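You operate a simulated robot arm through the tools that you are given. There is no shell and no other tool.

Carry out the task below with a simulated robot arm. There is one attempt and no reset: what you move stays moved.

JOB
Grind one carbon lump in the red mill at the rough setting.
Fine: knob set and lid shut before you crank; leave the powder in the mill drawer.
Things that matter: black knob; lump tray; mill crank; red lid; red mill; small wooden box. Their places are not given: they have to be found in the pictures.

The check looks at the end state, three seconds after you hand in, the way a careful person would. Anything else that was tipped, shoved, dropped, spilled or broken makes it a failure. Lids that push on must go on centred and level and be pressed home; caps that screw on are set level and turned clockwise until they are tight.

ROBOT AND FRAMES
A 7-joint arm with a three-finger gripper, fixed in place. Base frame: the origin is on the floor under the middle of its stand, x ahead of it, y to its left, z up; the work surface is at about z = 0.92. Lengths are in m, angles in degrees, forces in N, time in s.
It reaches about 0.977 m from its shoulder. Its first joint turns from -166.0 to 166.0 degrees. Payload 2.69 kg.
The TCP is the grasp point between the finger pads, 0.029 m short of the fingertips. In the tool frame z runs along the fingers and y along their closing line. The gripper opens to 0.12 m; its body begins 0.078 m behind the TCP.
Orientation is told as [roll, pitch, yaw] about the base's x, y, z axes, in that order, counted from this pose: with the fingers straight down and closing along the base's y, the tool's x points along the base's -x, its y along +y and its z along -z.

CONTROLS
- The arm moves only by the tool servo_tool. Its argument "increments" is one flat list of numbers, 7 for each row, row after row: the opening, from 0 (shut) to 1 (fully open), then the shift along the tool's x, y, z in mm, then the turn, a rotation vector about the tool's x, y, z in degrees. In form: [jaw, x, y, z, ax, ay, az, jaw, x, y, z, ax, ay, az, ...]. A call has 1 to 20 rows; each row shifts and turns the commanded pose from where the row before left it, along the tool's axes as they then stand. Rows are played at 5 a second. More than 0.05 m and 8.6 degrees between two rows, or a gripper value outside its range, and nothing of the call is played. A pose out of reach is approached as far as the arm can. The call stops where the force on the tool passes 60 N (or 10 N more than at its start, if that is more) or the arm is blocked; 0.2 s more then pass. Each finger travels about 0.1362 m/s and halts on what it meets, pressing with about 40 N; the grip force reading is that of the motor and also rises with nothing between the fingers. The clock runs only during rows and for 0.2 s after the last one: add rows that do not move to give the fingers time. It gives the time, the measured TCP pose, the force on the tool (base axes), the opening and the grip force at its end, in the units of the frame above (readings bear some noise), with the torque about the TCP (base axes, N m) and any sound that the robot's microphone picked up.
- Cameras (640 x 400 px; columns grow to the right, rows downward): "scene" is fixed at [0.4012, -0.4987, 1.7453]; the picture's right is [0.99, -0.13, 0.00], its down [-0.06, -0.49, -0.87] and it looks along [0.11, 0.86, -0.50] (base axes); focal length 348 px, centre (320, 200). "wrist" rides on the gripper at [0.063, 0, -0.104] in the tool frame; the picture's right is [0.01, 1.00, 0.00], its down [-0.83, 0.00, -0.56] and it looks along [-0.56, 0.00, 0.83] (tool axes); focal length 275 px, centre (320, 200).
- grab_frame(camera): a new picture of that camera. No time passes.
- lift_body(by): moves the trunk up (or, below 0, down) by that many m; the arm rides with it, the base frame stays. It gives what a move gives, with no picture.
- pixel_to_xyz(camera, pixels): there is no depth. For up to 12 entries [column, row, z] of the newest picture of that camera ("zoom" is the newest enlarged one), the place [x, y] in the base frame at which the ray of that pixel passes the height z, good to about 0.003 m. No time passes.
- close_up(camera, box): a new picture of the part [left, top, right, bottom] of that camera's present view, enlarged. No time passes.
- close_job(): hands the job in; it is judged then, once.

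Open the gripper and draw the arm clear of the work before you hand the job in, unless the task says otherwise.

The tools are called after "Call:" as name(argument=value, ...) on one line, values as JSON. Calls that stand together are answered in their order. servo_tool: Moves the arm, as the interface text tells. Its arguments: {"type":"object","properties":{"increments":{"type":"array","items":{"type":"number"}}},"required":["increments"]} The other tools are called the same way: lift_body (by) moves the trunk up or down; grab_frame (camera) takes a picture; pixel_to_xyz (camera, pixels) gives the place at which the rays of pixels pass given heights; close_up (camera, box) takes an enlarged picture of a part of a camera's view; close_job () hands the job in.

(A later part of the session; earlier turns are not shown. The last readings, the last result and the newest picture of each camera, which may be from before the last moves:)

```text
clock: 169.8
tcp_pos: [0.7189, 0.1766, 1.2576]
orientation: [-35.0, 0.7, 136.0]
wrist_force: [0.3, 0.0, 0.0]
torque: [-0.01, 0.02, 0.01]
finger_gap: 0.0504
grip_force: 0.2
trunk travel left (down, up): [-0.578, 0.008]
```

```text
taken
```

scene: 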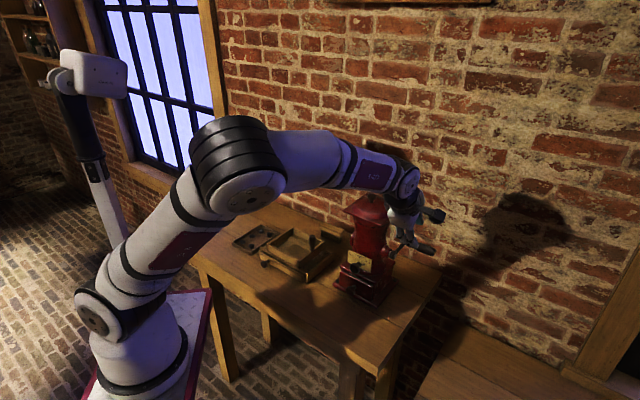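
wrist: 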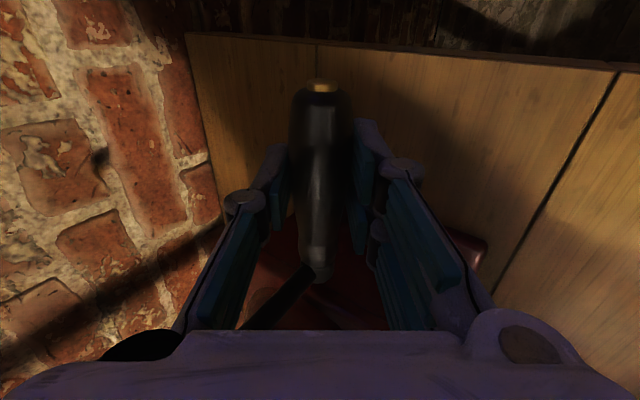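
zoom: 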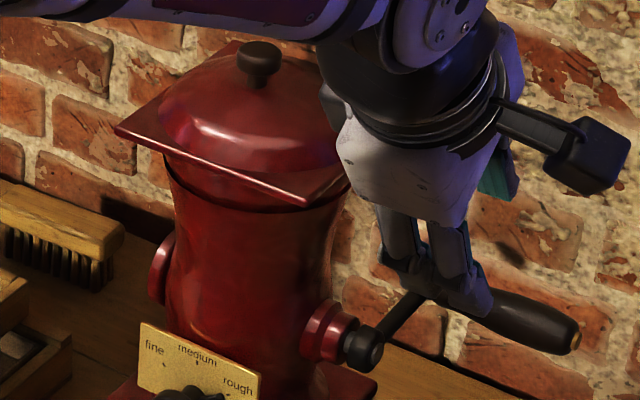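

Dial, lid and mill are all as they should be. I bring the hand round to the front, fingers down, to look into the slit above the drawer for powder.

Call:
servo_tool(increments=[0.3, 0, 21.3, -39.3, 0, 0, 0, 0.3, 0, 21.3, -39.3, 0, 0, 0, 0.3, 0, 21.3, -39.3, 0, 0, 0, 0.3, -40, 0, 0, 0, 0, 0, 0.3, -40, 0, 0, 0, 0, 0, 0.3, -40, 0, 0, 0, 0, 0, 0.3, -40, 0, 0, 0, 0, 0, 0.3, 0, 0, 0, -7, 0, 0, 0.3, 0, 0, 0, -7, 0, 0, 0.3, 0, 0, 0, -7, 0, 0, 0.3, 0, 0, 0, -7, 0, 0, 0.3, 0, 0, 0, -7, 0, 0, 0.3, 0, 0, 0, 0, 0, 0])

Call:
servo_tool(increments=[0.3, 0, 0, 0, 0, 0, 8.2, 0.3, 0, 0, 0, 0, 0, 8.2, 0.3, 0, 0, 0, 0, 0, 8.2, 0.3, 0, 0, 0, 0, 0, 8.2, 0.3, 0, 0, 0, 0, 0, 8.2, 0.3, 0, 0, 0, 0, 0, 8.2, 0.3, 0, 0, 0, 0, 0, 8.2, 0.3, 0, 0, 0, 0, 0, 8.2, 0.3, 0, 0, 0, 0, 0, 8.2, 0.3, 0, 0, 0, 0, 0, 8.2, 0.3, 0, 0, 0, 0, 0, 8.2, 0.3, 0, 0, 0, 0, 0, 0])

Call:
grab_frame(camera="wrist")

```text
clock: 172.6
tcp_pos: [0.5195, 0.202, 1.3142]
orientation: [0.0, 0.7, 135.9]
wrist_force: [1.1, 0.5, 0.3]
torque: [0.0, 0.0, 0.0]
finger_gap: 0.036
grip_force: 0.0
trunk travel left (down, up): [-0.578, 0.008]
```

```text
clock: 175.2
tcp_pos: [0.5187, 0.2014, 1.3151]
orientation: [-0.8, 0.0, 45.7]
wrist_force: [-0.2, -0.1, -0.1]
torque: [-0.04, -0.01, -0.04]
finger_gap: 0.0359
grip_force: 0.0
trunk travel left (down, up): [-0.578, 0.008]
```

```text
taken
```

wrist: 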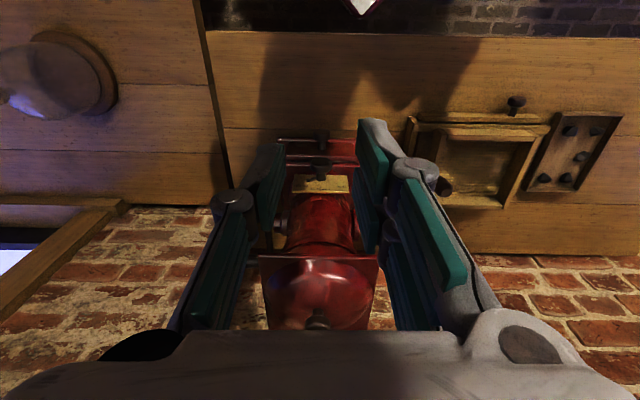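

I move lower and a bit closer for a sharp view of the slit above the drawer.

Call:
servo_tool(increments=[0.3, -9, 0, 39, 0, 0, 0, 0.3, -9, 0, 39, 0, 0, 0, 0.3, -9, 0, 39, 0, 0, 0, 0.3, -9, 0, 39, 0, 0, 0, 0.3, -9, 0, 39, 0, 0, 0, 0.3, 0, 0, 0, 0, 0, 0])

Call:
grab_frame(camera="wrist")

Call:
close_up(camera="wrist", box=[220, 60, 412, 180])

```text
clock: 176.6
tcp_pos: [0.5527, 0.2322, 1.12]
orientation: [-0.7, 0.0, 45.8]
wrist_force: [-0.5, 0.8, 0.0]
torque: [-0.01, 0.01, 0.02]
finger_gap: 0.0361
grip_force: 0.1
trunk travel left (down, up): [-0.578, 0.008]
```

```text
taken
```

wrist: 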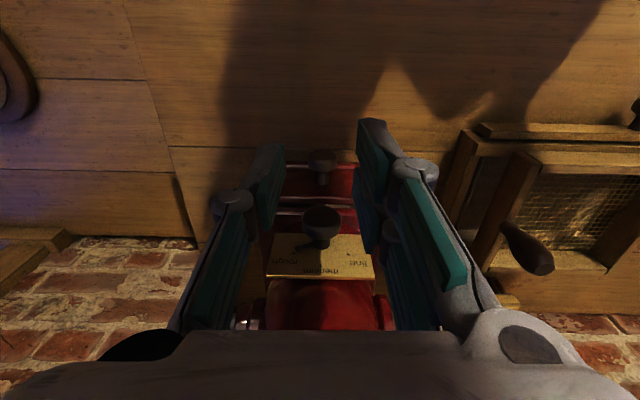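

```text
3.33 times, centred on (316, 120) of wrist
```

zoom: 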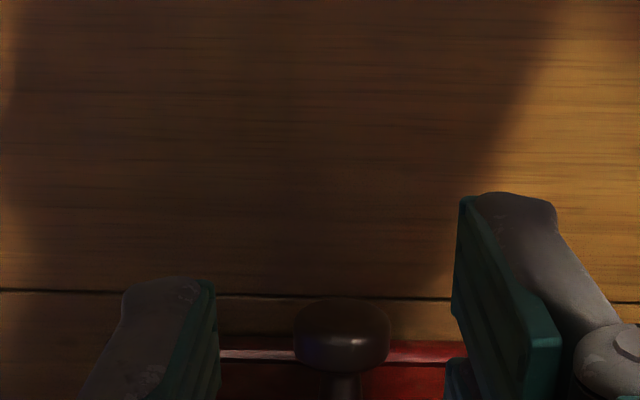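

Call:
close_up(camera="wrist", box=[256, 140, 384, 220])

```text
5.00 times, centred on (320, 180) of wrist
```

zoom: 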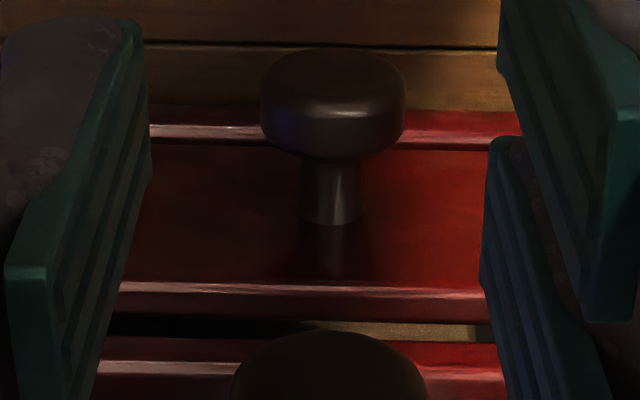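

The slit shows only a strip of the drawer's inside. I enlarge that strip in the scene view as well.

Call:
close_up(camera="scene", box=[338, 268, 386, 298])

Call:
close_up(camera="wrist", box=[270, 190, 366, 250])

```text
13.33 times, centred on (362, 283) of scene
```

zoom: 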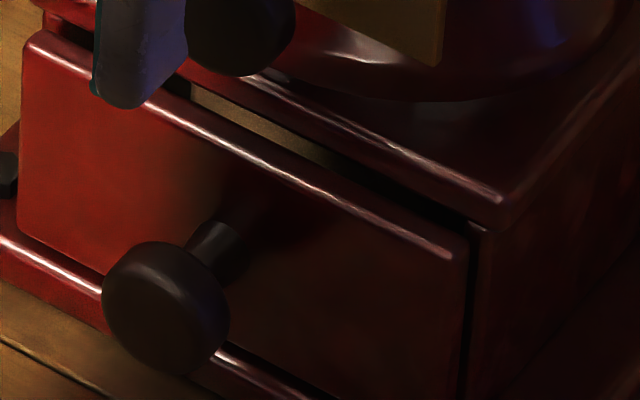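

```text
6.67 times, centred on (318, 220) of wrist
```

zoom: 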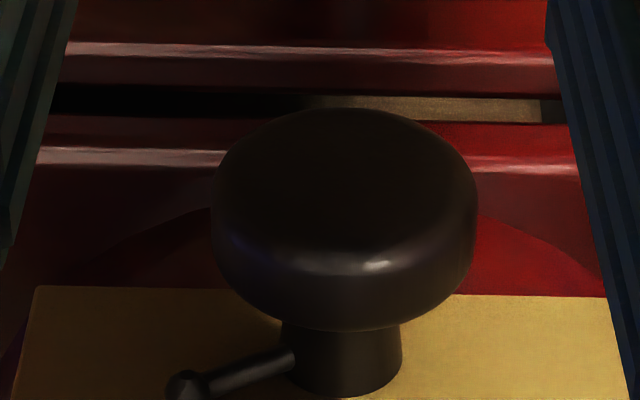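

That strip is only a wooden edge, so it proves nothing. To be sure, I will open the drawer a little and look; first I tilt the hand forward and lower it in front of the drawer knob.

Call:
servo_tool(increments=[0.4, 0, 0, 15, 0, -7.5, 0, 0.4, 1.96, 0, 14.9, 0, -7.5, 0, 0.4, 3.9, 0, 14.5, 0, -7.5, 0, 0.4, 5.7, 0, 13.9, 0, -7.5, 0, 0.4, 7.5, 0, 13, 0, -7.5, 0, 0.4, 9.1, 0, 11.9, 0, -7.5, 0, 0.4, 10.6, 0, 10.6, 0, -7.5, 0, 0.4, 11.9, 0, 9.1, 0, -7.5, 0, 0.4, 0, 0, 0, 0, 0, 0])

Call:
grab_frame(camera="wrist")

Call:
close_up(camera="scene", box=[300, 230, 428, 310])

```text
clock: 178.6
tcp_pos: [0.5534, 0.2314, 0.9983]
orientation: [-1.5, -60.1, 47.2]
wrist_force: [-0.5, -1.0, 0.0]
torque: [0.02, 0.03, -0.02]
finger_gap: 0.048
grip_force: 0.0
trunk travel left (down, up): [-0.578, 0.008]
```

```text
taken
```

wrist: 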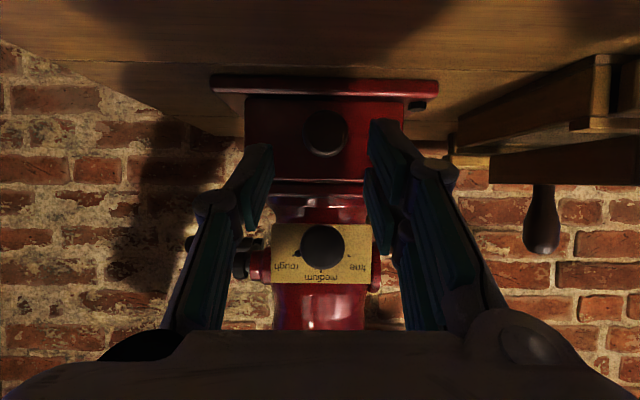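

```text
5.00 times, centred on (364, 270) of scene
```

zoom: 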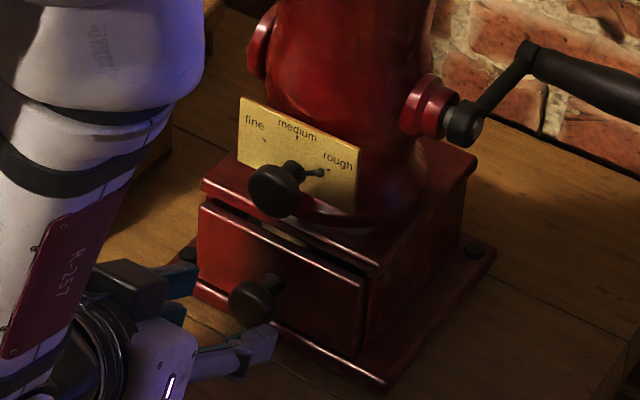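

The drawer knob shows at wrist (325,132), centred. I correct a small yaw error and advance about 50 mm so the pads straddle the drawer knob.

Call:
servo_tool(increments=[0.4, 0, 4, 0, 1.5, 0, 1, 0.4, -0.6, 0, 15, 0, 0, 0, 0.4, -0.6, 0, 15, 0, 0, 0, 0.4, -0.6, 0, 12, 0, 0, 0, 0.4, 0, 0, 0, 0, 0, 0])

Call:
grab_frame(camera="wrist")

Call:
close_up(camera="scene", box=[310, 240, 406, 310])

```text
clock: 179.8
tcp_pos: [0.5788, 0.2592, 0.9802]
orientation: [-1.2, -60.0, 45.0]
wrist_force: [0.0, 0.2, -0.2]
torque: [0.0, 0.04, 0.01]
finger_gap: 0.048
grip_force: 0.0
trunk travel left (down, up): [-0.578, 0.008]
```

```text
taken
```

wrist: 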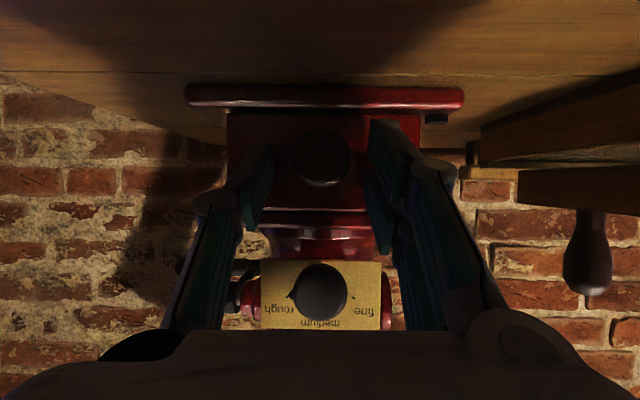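

```text
5.71 times, centred on (358, 275) of scene
```

zoom: 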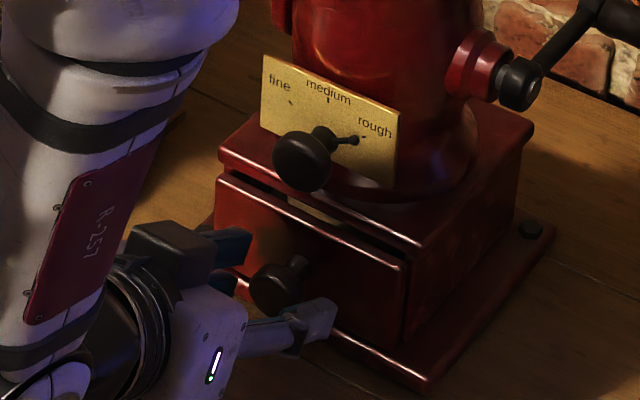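

The pads are beside the knob. I advance the last 8 mm and close on the drawer knob.

Call:
servo_tool(increments=[0.4, 0, 0, 5, 0, 0, 0, 0.4, 0, 0, 3.7, 0, 0, 0, 0.3, 0, 0, 0, 0, 0, 0, 0.18, 0, 0, 0, 0, 0, 0, 0.18, 0, 0, 0, 0, 0, 0, 0.18, 0, 0, 0, 0, 0, 0])

Call:
close_up(camera="scene", box=[310, 240, 406, 310])

```text
clock: 181.2
tcp_pos: [0.5825, 0.264, 0.9773]
orientation: [-1.1, -60.0, 45.0]
wrist_force: [-1.9, 1.9, 0.0]
torque: [-0.03, -0.03, 0.06]
finger_gap: 0.0284
grip_force: 44.8
trunk travel left (down, up): [-0.578, 0.008]
```

```text
5.71 times, centred on (358, 275) of scene
```

zoom: 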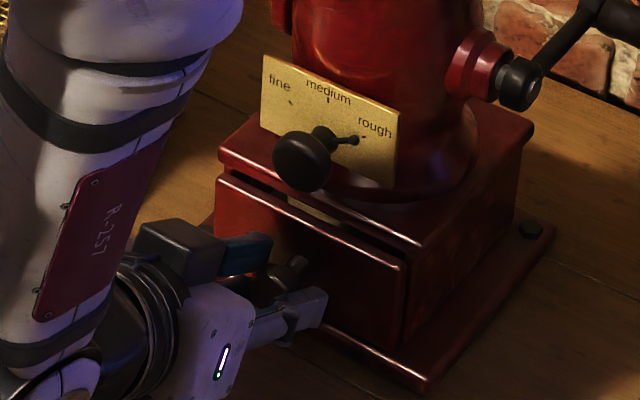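

The drawer knob is gripped (28 mm). I pull it straight forward by about 35 mm in small steps, watching the force and the mill.

Call:
servo_tool(increments=[0.18, 2, 0, -3.46, 0, 0, 0, 0.18, 3.5, 0, -6.06, 0, 0, 0, 0.18, 3.5, 0, -6.06, 0, 0, 0, 0.18, 3.5, 0, -6.06, 0, 0, 0, 0.18, 3.5, 0, -6.06, 0, 0, 0, 0.18, 2, 0, -3.46, 0, 0, 0, 0.18, 0, 0, 0, 0, 0, 0])

Call:
close_up(camera="scene", box=[310, 240, 406, 310])

Call:
grab_frame(camera="wrist")

```text
clock: 182.8
tcp_pos: [0.5576, 0.2398, 0.9756]
orientation: [-1.3, -60.1, 45.0]
wrist_force: [-1.3, 2.9, 5.8]
torque: [0.17, -0.25, 0.05]
finger_gap: 0.0284
grip_force: 44.8
trunk travel left (down, up): [-0.578, 0.008]
```

```text
5.71 times, centred on (358, 275) of scene
```

zoom: 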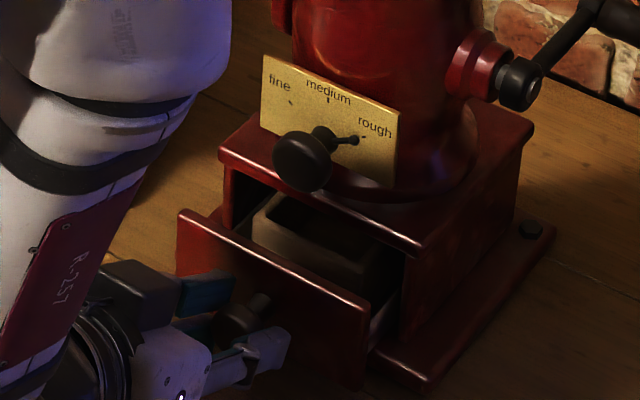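

```text
taken
```

wrist: 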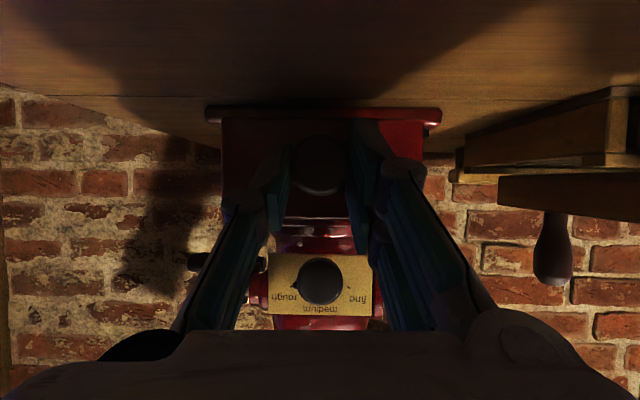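

The drawer came out smoothly and a small wooden box sits inside it, behind the drawer front. I enlarge it to look for powder.

Call:
close_up(camera="scene", box=[340, 264, 388, 294])

```text
13.33 times, centred on (364, 279) of scene
```

zoom: 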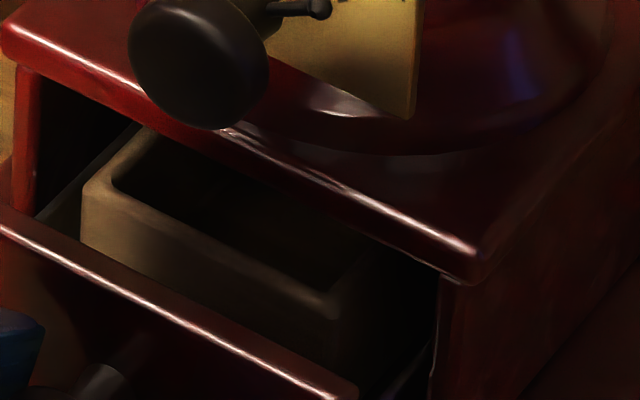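

The box interior is dark from here. I pull the drawer out about 22 mm more to let light in.

Call:
servo_tool(increments=[0.18, 2.75, 0, -4.76, 0, 0, 0, 0.18, 2.75, 0, -4.76, 0, 0, 0, 0.18, 2.75, 0, -4.76, 0, 0, 0, 0.18, 2.75, 0, -4.76, 0, 0, 0, 0.18, 0, 0, 0, 0, 0, 0])

Call:
close_up(camera="scene", box=[330, 258, 394, 298])

```text
clock: 184.0
tcp_pos: [0.5407, 0.2232, 0.9767]
orientation: [-1.2, -60.2, 45.1]
wrist_force: [-0.1, 2.4, 9.2]
torque: [0.47, -0.53, -0.02]
finger_gap: 0.0281
grip_force: 45.3
trunk travel left (down, up): [-0.578, 0.008]
```

```text
10.00 times, centred on (362, 278) of scene
```

zoom: 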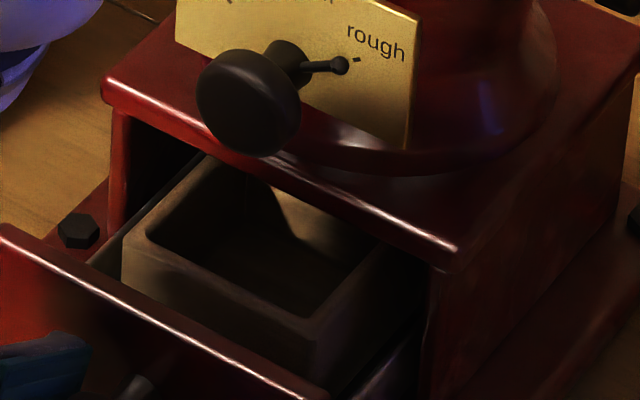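

I enlarge the inside of the box further.

Call:
close_up(camera="scene", box=[346, 270, 378, 290])

Call:
grab_frame(camera="wrist")

```text
16.00 times, centred on (362, 280) of scene
```

zoom: 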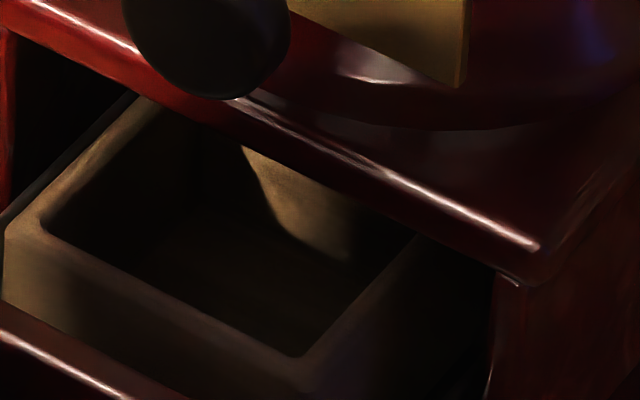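

```text
taken
```

wrist: 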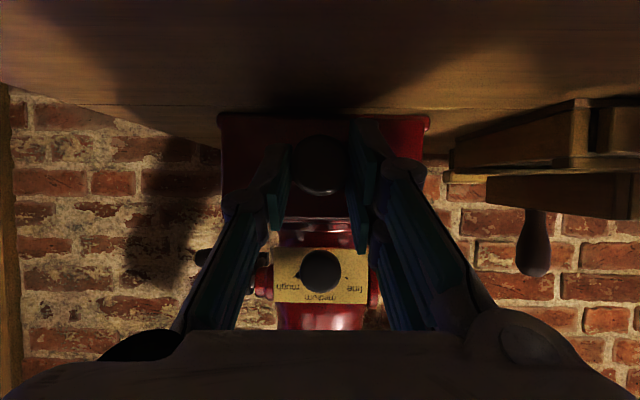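

The inside is in the arm's shadow, so I cannot tell. I let go of the drawer knob, rise straight up and bring the fingers vertical to look down into the box with the wrist camera.

Call:
servo_tool(increments=[0.3, 0, 0, 0, 0, 0, 0, 0.4, 0, 0, 0, 0, 0, 0, 0.4, 0, 0, 0, 0, 0, 0, 0.4, -17.3, 0, -10, 0, 0, 0, 0.4, -21.7, 0, -12.5, 0, 0, 0, 0.4, -17.3, 0, -10, 0, 7.5, 0, 0.4, -15.9, 0, -12.2, 0, 7.5, 0, 0.4, -14.1, 0, -14.1, 0, 7.5, 0, 0.4, -12.2, 0, -15.9, 0, 7.5, 0, 0.4, -10, 0, -17.3, 0, 7.5, 0, 0.4, -7.7, 0, -18.5, 0, 7.5, 0, 0.4, -5.2, 0, -19.3, 0, 7.5, 0, 0.4, -2.6, 0, -19.8, 0, 7.5, 0, 0.4, 0, 0, 0, 0, 0, 0])

Call:
grab_frame(camera="wrist")

Call:
close_up(camera="scene", box=[330, 258, 394, 298])

```text
clock: 187.0
tcp_pos: [0.5384, 0.2263, 1.1803]
orientation: [-0.6, 0.1, 44.1]
wrist_force: [-0.4, -0.1, 0.6]
torque: [0.03, -0.01, -0.05]
finger_gap: 0.048
grip_force: 0.1
trunk travel left (down, up): [-0.578, 0.008]
```

```text
taken
```

wrist: 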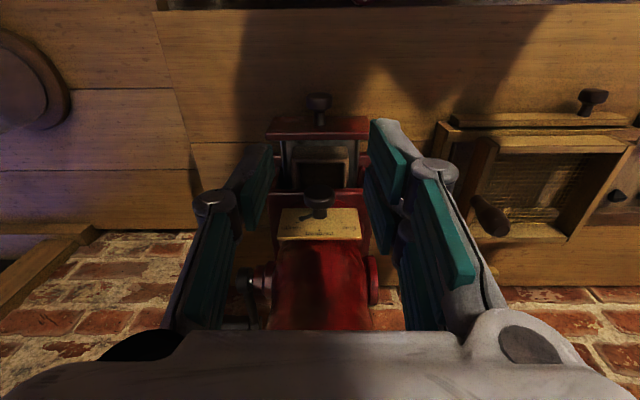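

```text
10.00 times, centred on (362, 278) of scene
```

zoom: 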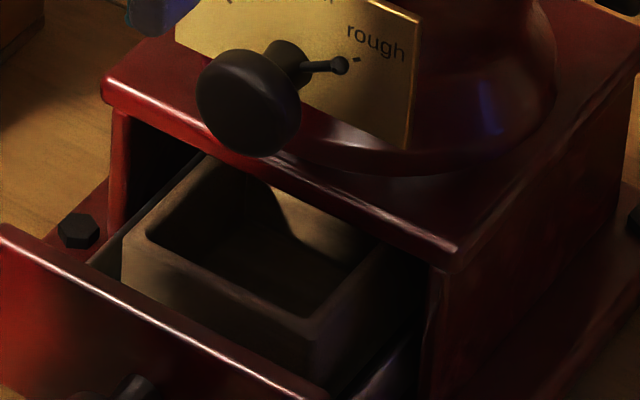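

Call:
close_up(camera="wrist", box=[272, 120, 368, 200])

Call:
close_up(camera="scene", box=[346, 268, 378, 288])

```text
5.00 times, centred on (320, 160) of wrist
```

zoom: 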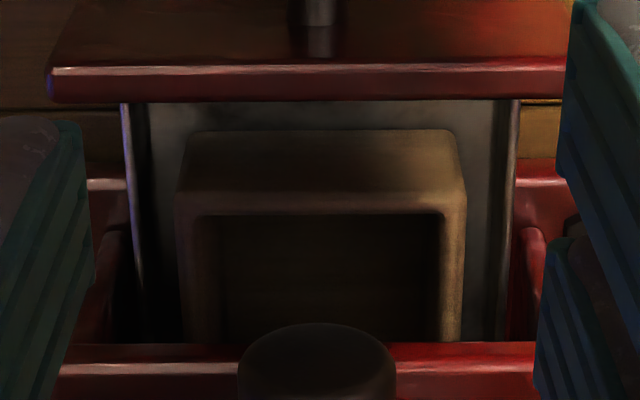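

```text
16.00 times, centred on (362, 278) of scene
```

zoom: 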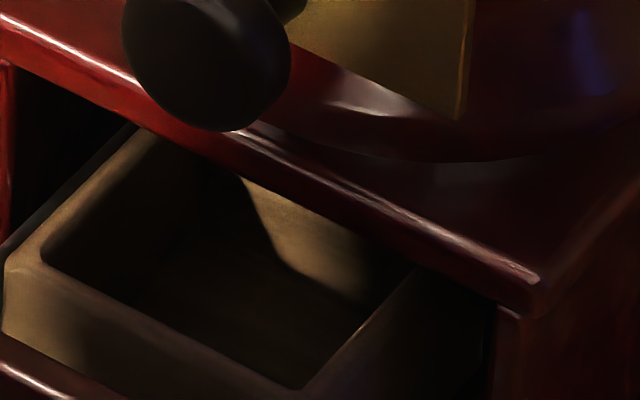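

Still shadowed by the arm. I move the hand up and away to the left so light can reach the drawer, then look with the scene camera.

Call:
servo_tool(increments=[0.4, 0, 0, -40, 0, 0, 0, 0.4, 0, 0, -40, 0, 0, 0, 0.4, 0, 0, -40, 0, 0, 0, 0.4, -10, 40, 0, 0, 0, 0, 0.4, -10, 40, 0, 0, 0, 0, 0.4, -10, 40, 0, 0, 0, 0, 0.4, -10, 40, 0, 0, 0, 0, 0.4, -10, 40, 0, 0, 0, 0, 0.4, -10, 40, 0, 0, 0, 0, 0.4, 0, 0, 0, 0, 0, 0])

Call:
grab_frame(camera="scene")

Call:
close_up(camera="scene", box=[330, 258, 394, 298])

Call:
close_up(camera="scene", box=[346, 268, 378, 288])

```text
clock: 189.2
tcp_pos: [0.4147, 0.4419, 1.2983]
orientation: [-0.6, 0.1, 44.0]
wrist_force: [-0.1, 0.9, -0.3]
torque: [-0.01, -0.02, -0.02]
finger_gap: 0.048
grip_force: 0.1
trunk travel left (down, up): [-0.578, 0.008]
```

```text
taken
```

scene: 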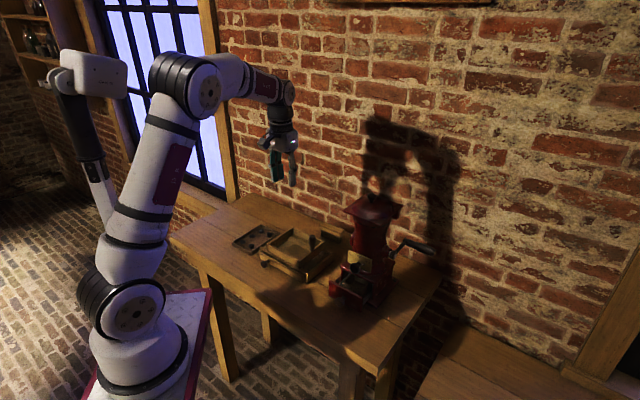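

```text
10.00 times, centred on (362, 278) of scene
```

zoom: 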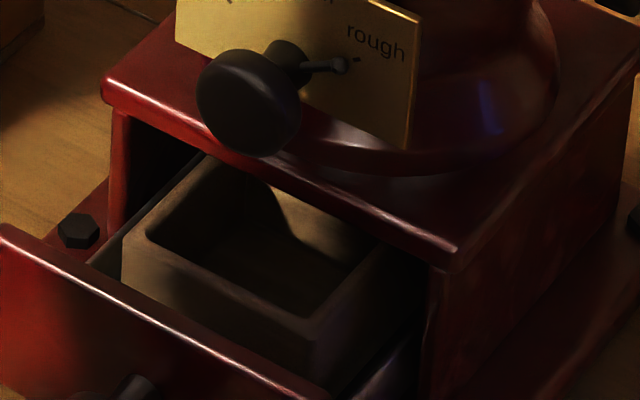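

```text
16.00 times, centred on (362, 278) of scene
```

zoom: 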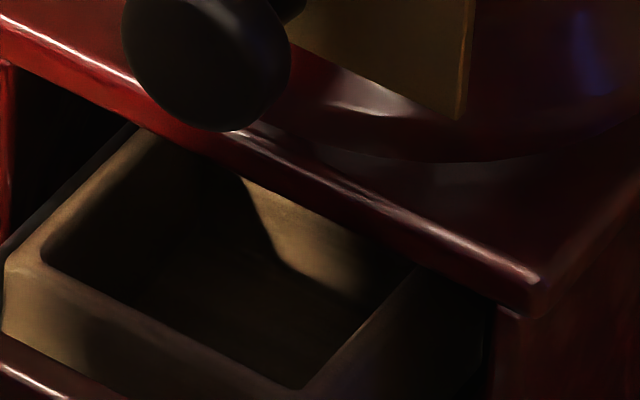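

I notice a light spot near the lid at scene (375,187). I enlarge that region and the box again.

Call:
close_up(camera="scene", box=[340, 170, 436, 230])

Call:
grab_frame(camera="wrist")

```text
6.67 times, centred on (388, 200) of scene
```

zoom: 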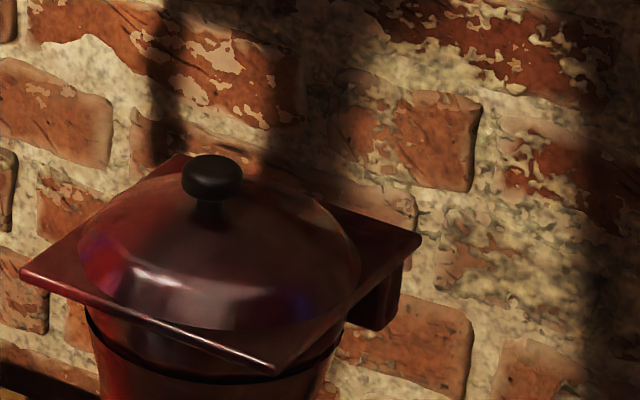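

```text
taken
```

wrist: 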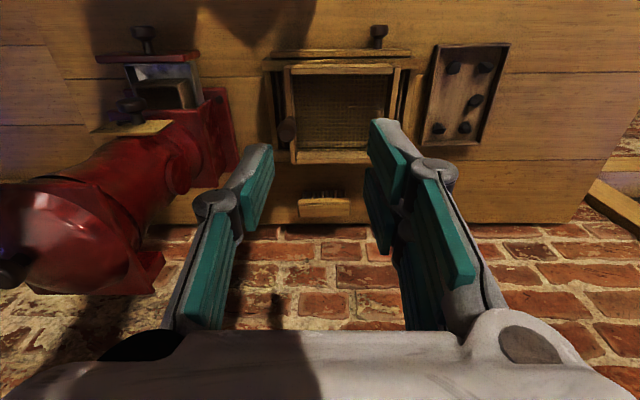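

The wrist view now also shows the open drawer from the left at (170,90). I enlarge it.

Call:
close_up(camera="wrist", box=[110, 40, 222, 130])

```text
4.44 times, centred on (166, 85) of wrist
```

zoom: 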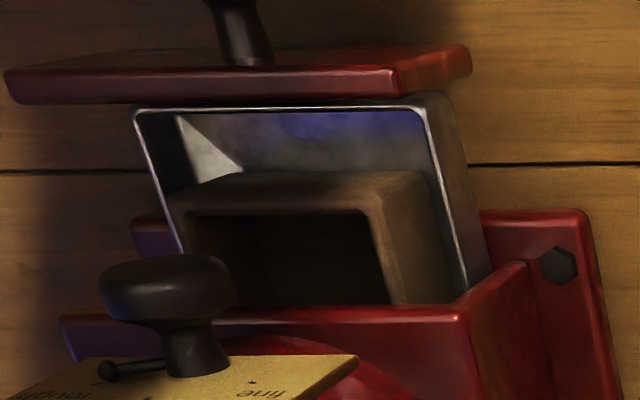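

The back part of the box is still hidden. I look from lower in front, where the camera can see deeper under the mill into the box.

Call:
servo_tool(increments=[0.4, 8.3, -40.5, 0, 0, 0, 0, 0.4, 8.3, -40.5, 0, 0, 0, 0, 0.4, 8.3, -40.5, 0, 0, 0, 0, 0.4, 8.3, -40.5, 0, 0, 0, 0, 0.4, 8.3, -40.5, 0, 0, 0, 0, 0.4, 8.3, -40.5, 0, 0, 0, 0, 0.4, 0, 0, 0, 0, -8.5, 0, 0.4, 0, 0, 0, 0, -8.5, 0, 0.4, 12.2, 0, 39.8, 0, 0, 0, 0.4, 12.2, 0, 39.8, 0, 0, 0, 0.4, 12.2, 0, 39.8, 0, 0, 0, 0.4, 12.2, 0, 39.8, 0, 0, 0, 0.4, 12.2, 0, 39.8, 0, 0, 0, 0.4, 12.2, 0, 30, 0, 0, 0, 0.4, 0, 0, 0, 0, 0, 0])

Call:
grab_frame(camera="wrist")

Call:
close_up(camera="wrist", box=[264, 100, 376, 180])

```text
clock: 192.4
tcp_pos: [0.5479, 0.2283, 1.0603]
orientation: [-0.7, -17.0, 44.2]
wrist_force: [-0.1, -0.3, 0.4]
torque: [0.0, -0.02, -0.01]
finger_gap: 0.0479
grip_force: 0.1
trunk travel left (down, up): [-0.578, 0.008]
```

```text
taken
```

wrist: 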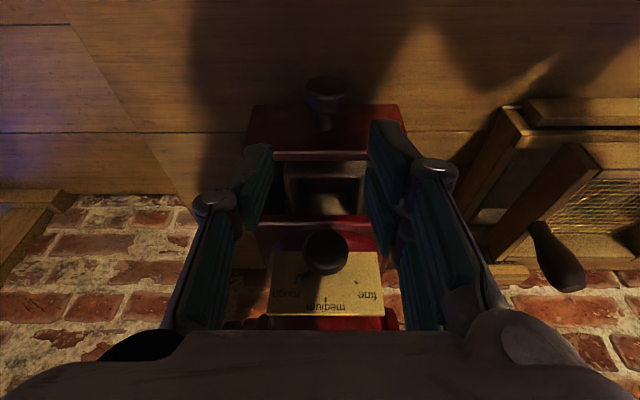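

```text
5.00 times, centred on (320, 140) of wrist
```

zoom: 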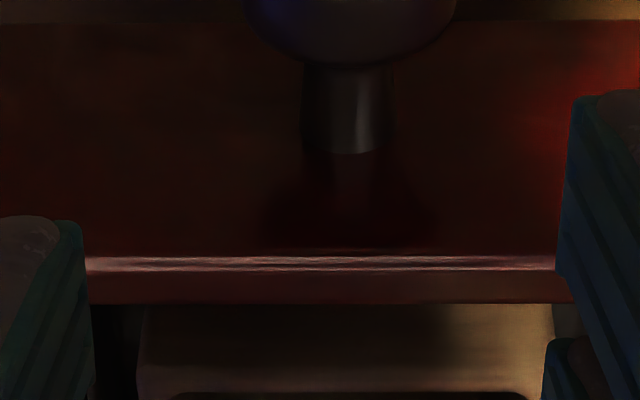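

Call:
close_up(camera="wrist", box=[264, 150, 376, 230])

Call:
close_up(camera="wrist", box=[290, 170, 354, 218])

```text
5.00 times, centred on (320, 190) of wrist
```

zoom: 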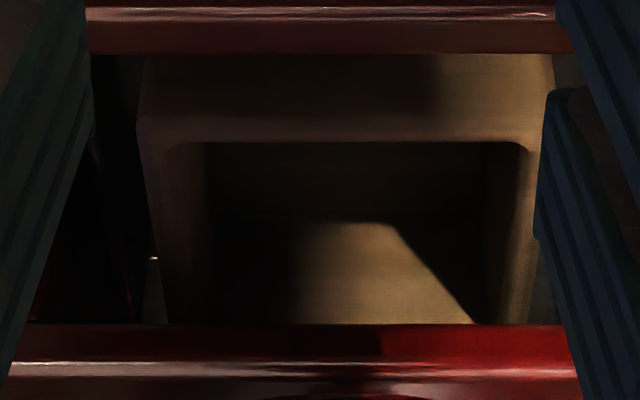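

```text
8.33 times, centred on (322, 194) of wrist
```

zoom: 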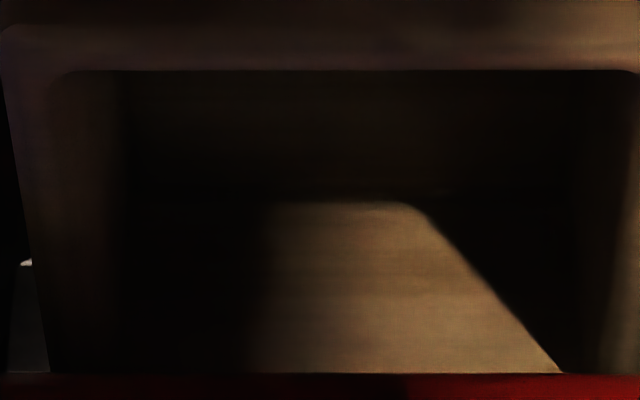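

I can see into the box but the floor lies in deep shadow, so this is not conclusive; looking into the hopper will be. First I close the drawer again: I return to the drawer knob from above in the same pose as when I let go.

Call:
servo_tool(increments=[0.4, 8.0, 1.5, -2.45, 0, -7, 0, 0.4, 0, 0, 0, 0, -7, 0, 0.4, 0, 0, 0, 0, -7, 0, 0.4, 0, 0, 0, 0, -7, 0, 0.4, 14.1, 0, 14.1, 0, -7.5, 0, 0.4, 15.9, 0, 12.2, 0, -7.5, 0, 0.4, 0, 0, 0, 0, 0, 0])

Call:
grab_frame(camera="wrist")

Call:
close_up(camera="scene", box=[310, 240, 406, 310])

```text
clock: 194.0
tcp_pos: [0.5407, 0.2223, 1.0205]
orientation: [-1.3, -60.1, 45.1]
wrist_force: [0.6, -0.1, -0.1]
torque: [0.02, 0.0, 0.0]
finger_gap: 0.0481
grip_force: 0.0
trunk travel left (down, up): [-0.578, 0.008]
```

```text
taken
```

wrist: 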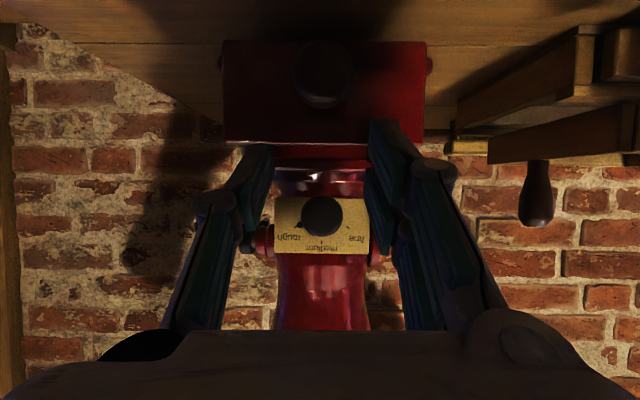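

```text
5.71 times, centred on (358, 275) of scene
```

zoom: 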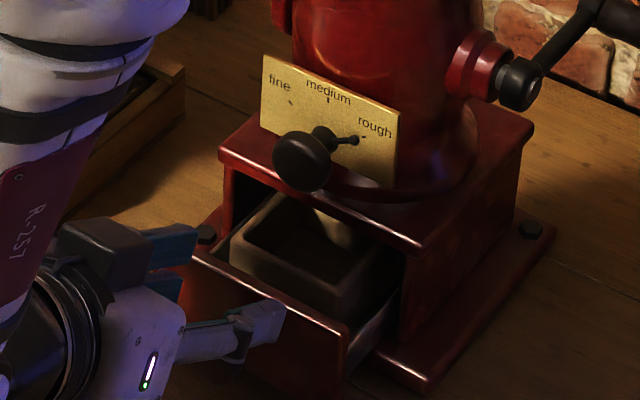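

The box is somewhat better lit in this picture. I enlarge it once more.

Call:
close_up(camera="scene", box=[342, 268, 374, 288])

```text
16.00 times, centred on (358, 278) of scene
```

zoom: 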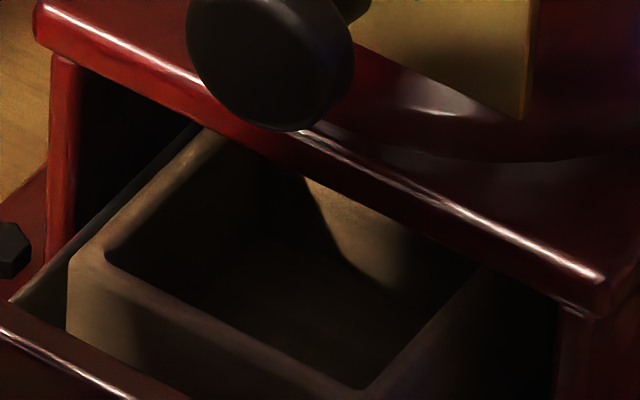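

The box floor looks like bare wood in shadow, so perhaps nothing has been ground yet. I regrip the drawer knob to push the drawer shut before checking the hopper.

Call:
servo_tool(increments=[0.4, 18.9, -0.7, 10.9, 0, 0, 0, 0.4, 18.9, 0, 10.9, 0, 0, 0, 0.4, 0, 0, 0, 0, 0, 0, 0.3, 0, 0, 0, 0, 0, 0, 0.18, 0, 0, 0, 0, 0, 0, 0.18, 0, 0, 0, 0, 0, 0, 0.18, 0, 0, 0, 0, 0, 0])

Call:
close_up(camera="scene", box=[310, 240, 406, 310])

```text
clock: 195.6
tcp_pos: [0.5404, 0.2222, 0.9769]
orientation: [-1.1, -60.1, 45.0]
wrist_force: [-7.4, 7.7, -2.9]
torque: [0.17, -0.13, 0.25]
finger_gap: 0.0284
grip_force: 45.3
trunk travel left (down, up): [-0.578, 0.008]
```

```text
5.71 times, centred on (358, 275) of scene
```

zoom: 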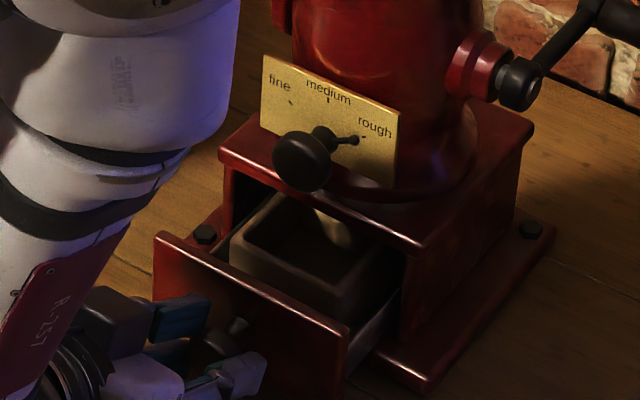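

Gripped again. Before pushing, I take one more enlarged look at the box, as the lighting changed.

Call:
close_up(camera="scene", box=[342, 266, 374, 286])

```text
16.00 times, centred on (358, 276) of scene
```

zoom: 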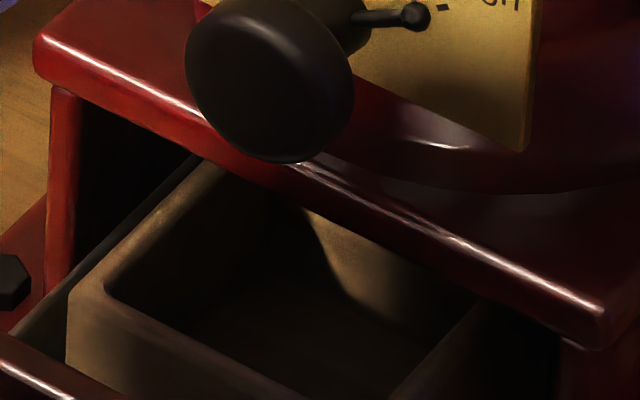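

The box looks empty. I push the drawer back in along the same line to its original position.

Call:
servo_tool(increments=[0.18, -3.7, 1.2, 6.42, 0, 0, 0, 0.18, -3.7, 0, 6.42, 0, 0, 0, 0.18, -3.7, 0, 6.42, 0, 0, 0, 0.18, -3.7, 0, 6.42, 0, 0, 0, 0.18, -3.7, 0, 6.42, 0, 0, 0, 0.18, -3.7, 0, 6.42, 0, 0, 0, 0.18, -3.7, 0, 6.42, 0, 0, 0, 0.18, -1.8, 0, 3.2, 0, 0, 0, 0.18, -1.8, 0, 3.2, 0, 0, 0, 0.18, 0, 0, 0, 0, 0, 0])

Call:
close_up(camera="scene", box=[310, 240, 406, 310])

```text
clock: 197.8
tcp_pos: [0.5822, 0.2641, 0.9773]
orientation: [-1.2, -60.0, 45.1]
wrist_force: [-21.1, 13.4, 1.6]
torque: [-0.03, 0.24, 0.48]
finger_gap: 0.0286
grip_force: 44.9
trunk travel left (down, up): [-0.578, 0.008]
```

```text
5.71 times, centred on (358, 275) of scene
```

zoom: 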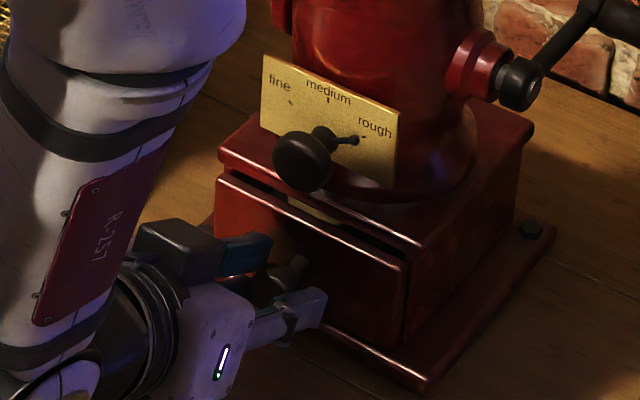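

The drawer is back exactly at its starting position. I relieve the small sideways load, open the fingers and lift straight up off the knob.

Call:
servo_tool(increments=[0.18, 0, 1.5, 0, 0, 0, 0, 0.18, 0, 1.3, 0, 0, 0, 0, 0.18, 0, 0, 0, 0, 0, 0, 0.3, 0, 0, 0, 0, 0, 0, 0.42, 0, 0, 0, 0, 0, 0, 0.42, 0, 0, 0, 0, 0, 0])

Call:
servo_tool(increments=[0.42, 2, 0, -15, 0, 0, 0, 0.42, 2, 0, -15, 0, 0, 0, 0.42, 3, 0, -15, 0, 0, 0, 0.42, -17.3, 0, -10, 0, 7.5, 0, 0.42, -25.9, 0, -12.2, 0, 7.5, 0, 0.42, -24.1, 0, -24.1, 0, 7.5, 0, 0.42, -22.2, 0, -25.9, 0, 7.5, 0, 0.42, -20, 0, -27.3, 0, 7.5, 0, 0.42, -17.7, 0, -28.5, 0, 7.5, 0, 0.42, -10.2, 0, -29.3, 0, 7.5, 0, 0.42, -2.6, 0, -29.8, 0, 7.5, 0, 0.42, 0, 0, 0, 0, 0, 0])

Call:
close_up(camera="scene", box=[310, 230, 406, 310])

Call:
grab_frame(camera="scene")

```text
clock: 199.2
tcp_pos: [0.5828, 0.2639, 0.9775]
orientation: [-1.3, -60.0, 45.0]
wrist_force: [0.2, -0.1, 0.0]
torque: [0.02, -0.01, 0.02]
finger_gap: 0.0503
grip_force: 0.1
trunk travel left (down, up): [-0.578, 0.008]
```

```text
clock: 201.8
tcp_pos: [0.5624, 0.2493, 1.2373]
orientation: [-0.7, -0.1, 43.9]
wrist_force: [-1.2, 0.7, 0.2]
torque: [0.01, 0.03, 0.01]
finger_gap: 0.0504
grip_force: 0.0
trunk travel left (down, up): [-0.578, 0.008]
```

```text
5.00 times, centred on (358, 270) of scene
```

zoom: 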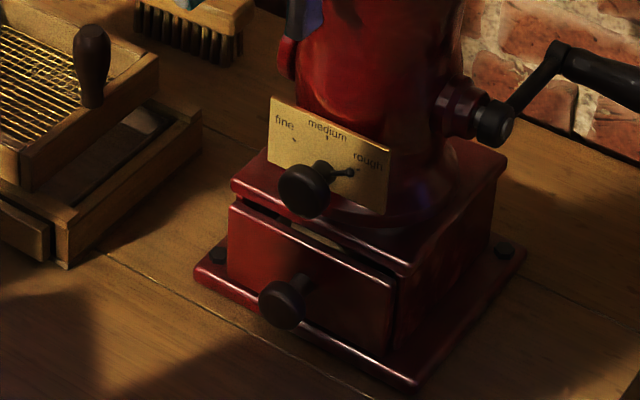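

```text
taken
```

scene: 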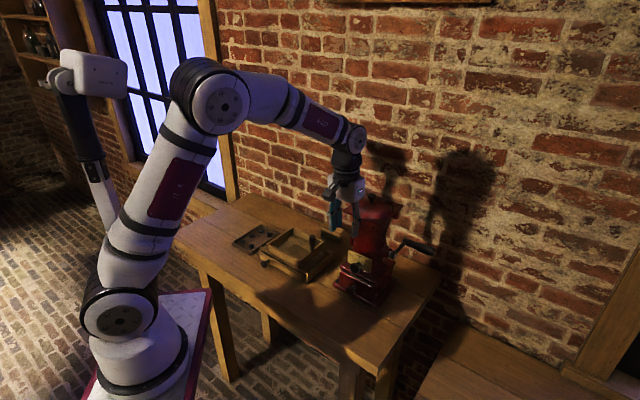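

The drawer is shut as before. Now I prepare to lift the lid part-way and look into the hopper: I rise, turn the hand to the lid-lifting orientation and tilt it.

Call:
servo_tool(increments=[0.375, 0, 0, -33, 0, 0, 0, 0.375, 0, 0, -33, 0, 0, 0, 0.375, 0, 0, -33, 0, 0, 0, 0.375, 0, 0, 0, 0, 0, 8, 0.375, 0, 0, 0, 0, 0, 8, 0.375, 0, 0, 0, 0, 0, 8, 0.375, 0, 0, 0, 0, 0, 8, 0.375, 0, 0, 0, 0, 0, 8, 0.375, 0, 0, 0, 0, 0, 8, 0.375, 0, 0, 0, 0, 0, 8, 0.375, 0, 0, 0, 0, 0, 8, 0.375, 0, 0, 0, 0, 0, 8, 0.375, 0, 0, 0, 0, 0, 8, 0.375, 0, 0, 0, 0, 0, 8, 0.375, 0, 0, 0, 0, 0, 0])

Call:
servo_tool(increments=[0.375, 0, 0, 0, -7.8, 0, 0, 0.375, 0, 0, 0, -7.8, 0, 0, 0.375, 0, 0, 0, -7.8, 0, 0, 0.375, 0, 0, 0, -7.8, 0, 0, 0.375, 0, 0, 0, -7.8, 0, 0, 0.375, 0, 0, 0, -7.8, 0, 0, 0.375, 0, 0, 0, -7.8, 0, 0, 0.375, 0, 0, 0, -7.8, 0, 0, 0.375, 0, 0, 0, -7.6, 0, 0, 0.375, 0, 0, 0, 0, 0, 0])

Call:
grab_frame(camera="wrist")

```text
clock: 205.0
tcp_pos: [0.5616, 0.2516, 1.3353]
orientation: [-0.1, -0.6, -44.1]
wrist_force: [0.2, 1.3, 0.7]
torque: [0.0, 0.0, -0.02]
finger_gap: 0.0449
grip_force: 0.1
trunk travel left (down, up): [-0.578, 0.008]
```

```text
clock: 207.2
tcp_pos: [0.5623, 0.2515, 1.3347]
orientation: [70.0, -0.7, -44.1]
wrist_force: [0.7, 0.1, -0.4]
torque: [0.01, -0.01, -0.02]
finger_gap: 0.0447
grip_force: 0.0
trunk travel left (down, up): [-0.578, 0.008]
```

```text
taken
```

wrist: 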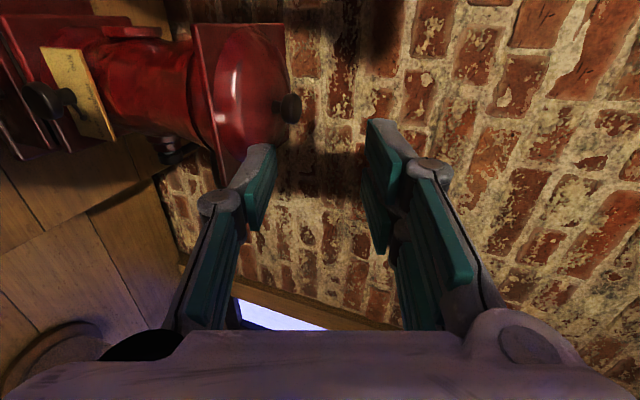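

I shift to the lid's left front corner and come down in front of it.

Call:
servo_tool(increments=[0.375, 26, 0, 0, 0, 0, 0, 0.375, 26, 0, 0, 0, 0, 0, 0.375, 0, -32.8, 11.9, 0, 0, 0, 0.375, 0, -32.8, 11.9, 0, 0, 0, 0.375, 0, -32.8, 11.9, 0, 0, 0, 0.375, 0, 4.2, 11.4, 0, 0, 0, 0.375, 0, 4.2, 11.4, 0, 0, 0, 0.375, 0, 4.2, 11.4, 0, 0, 0, 0.375, 0, 0, 0, 0, 0, 0])

Call:
grab_frame(camera="wrist")

```text
clock: 209.2
tcp_pos: [0.5503, 0.3129, 1.2307]
orientation: [69.9, -0.6, -44.1]
wrist_force: [0.0, -0.1, 0.0]
torque: [-0.03, 0.0, 0.02]
finger_gap: 0.0449
grip_force: 0.0
trunk travel left (down, up): [-0.578, 0.008]
```

```text
taken
```

wrist: 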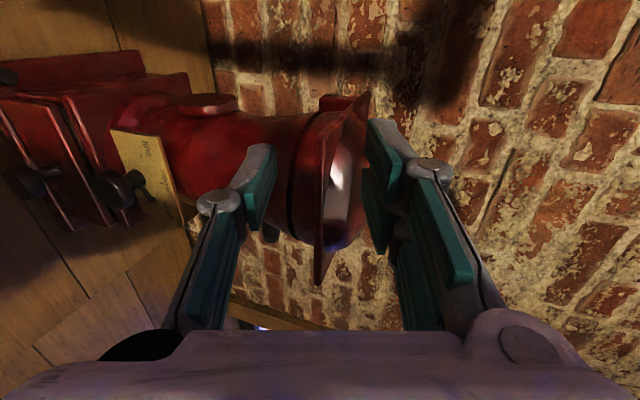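

Same alignment as in the successful lift. I insert the thumb under the corner and raise the lid along the same arc to about 45°.

Call:
servo_tool(increments=[0.375, 0, 4.1, 12.1, 0, 0, 0, 0.375, 0, 4.1, 12.1, 0, 0, 0, 0.375, 0, 4.1, 12.1, 0, 0, 0, 0.375, 0, 4.1, 12.1, 0, 0, 0, 0.375, 0, 0, 0, 0, 0, 0])

Call:
servo_tool(increments=[0.375, 0, 7.17, 0.63, 2, 0, 0, 0.375, 0, 7.18, 0.38, 2, 0, 0, 0.375, 0, 7.2, 0.12, 2, 0, 0, 0.375, 0, 7.19, -0.12, 2, 0, 0, 0.375, 0, 7.18, -0.37, 2, 0, 0, 0.375, 0, 8.2, 2.64, 2, 0, 0, 0.375, 0, 8.3, 2.35, 2, 0, 0, 0.375, 0, 8.4, 2.06, 2, 0, 0, 0.375, 0, 8.45, 1.77, 2, 0, 0, 0.375, 0, 8.4, 1.77, 1.75, 0, 0, 0.375, 0, 8.4, 1.5, 1.75, 0, 0, 0.375, 0, 8.46, 1.26, 1.75, 0, 0, 0.375, 0, 8.5, 1.0, 1.75, 0, 0, 0.375, 0, 0, 0, 0, 0, 0])

Call:
grab_frame(camera="wrist")

Call:
close_up(camera="scene", box=[310, 150, 438, 230])

```text
clock: 210.4
tcp_pos: [0.5849, 0.3489, 1.2302]
orientation: [70.0, -0.6, -44.0]
wrist_force: [-0.2, 0.8, -0.2]
torque: [-0.01, 0.0, -0.01]
finger_gap: 0.0447
grip_force: 0.1
trunk travel left (down, up): [-0.578, 0.008]
```

```text
clock: 213.4
tcp_pos: [0.623, 0.396, 1.2876]
orientation: [45.0, -0.6, -44.1]
wrist_force: [0.1, -0.5, -0.5]
torque: [0.01, 0.01, 0.01]
finger_gap: 0.0456
grip_force: 0.4
out of reach, approached as far as the arm can: row 10, 11
trunk travel left (down, up): [-0.578, 0.008]
```

```text
taken
```

wrist: 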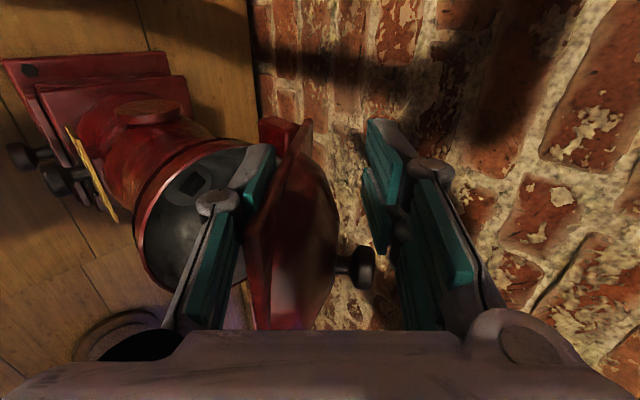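

```text
5.00 times, centred on (374, 190) of scene
```

zoom: 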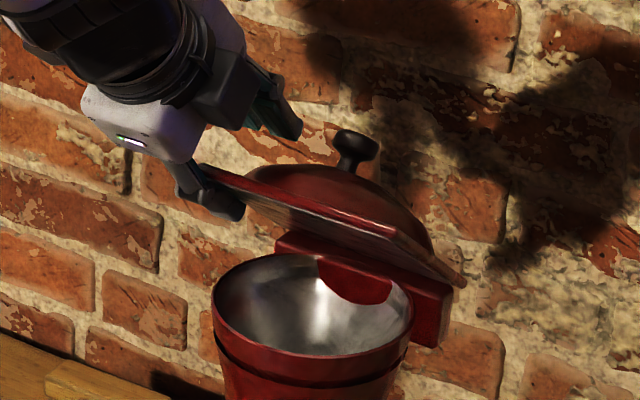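

The lid is held at about 40° and the hopper bottom shows at wrist (190,182). I enlarge it.

Call:
close_up(camera="wrist", box=[130, 130, 258, 250])

```text
3.33 times, centred on (194, 190) of wrist
```

zoom: 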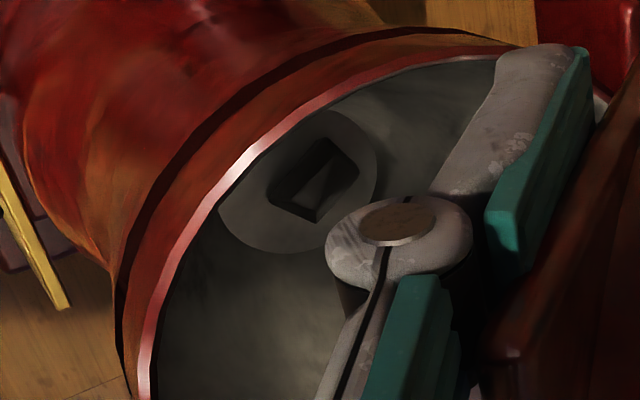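

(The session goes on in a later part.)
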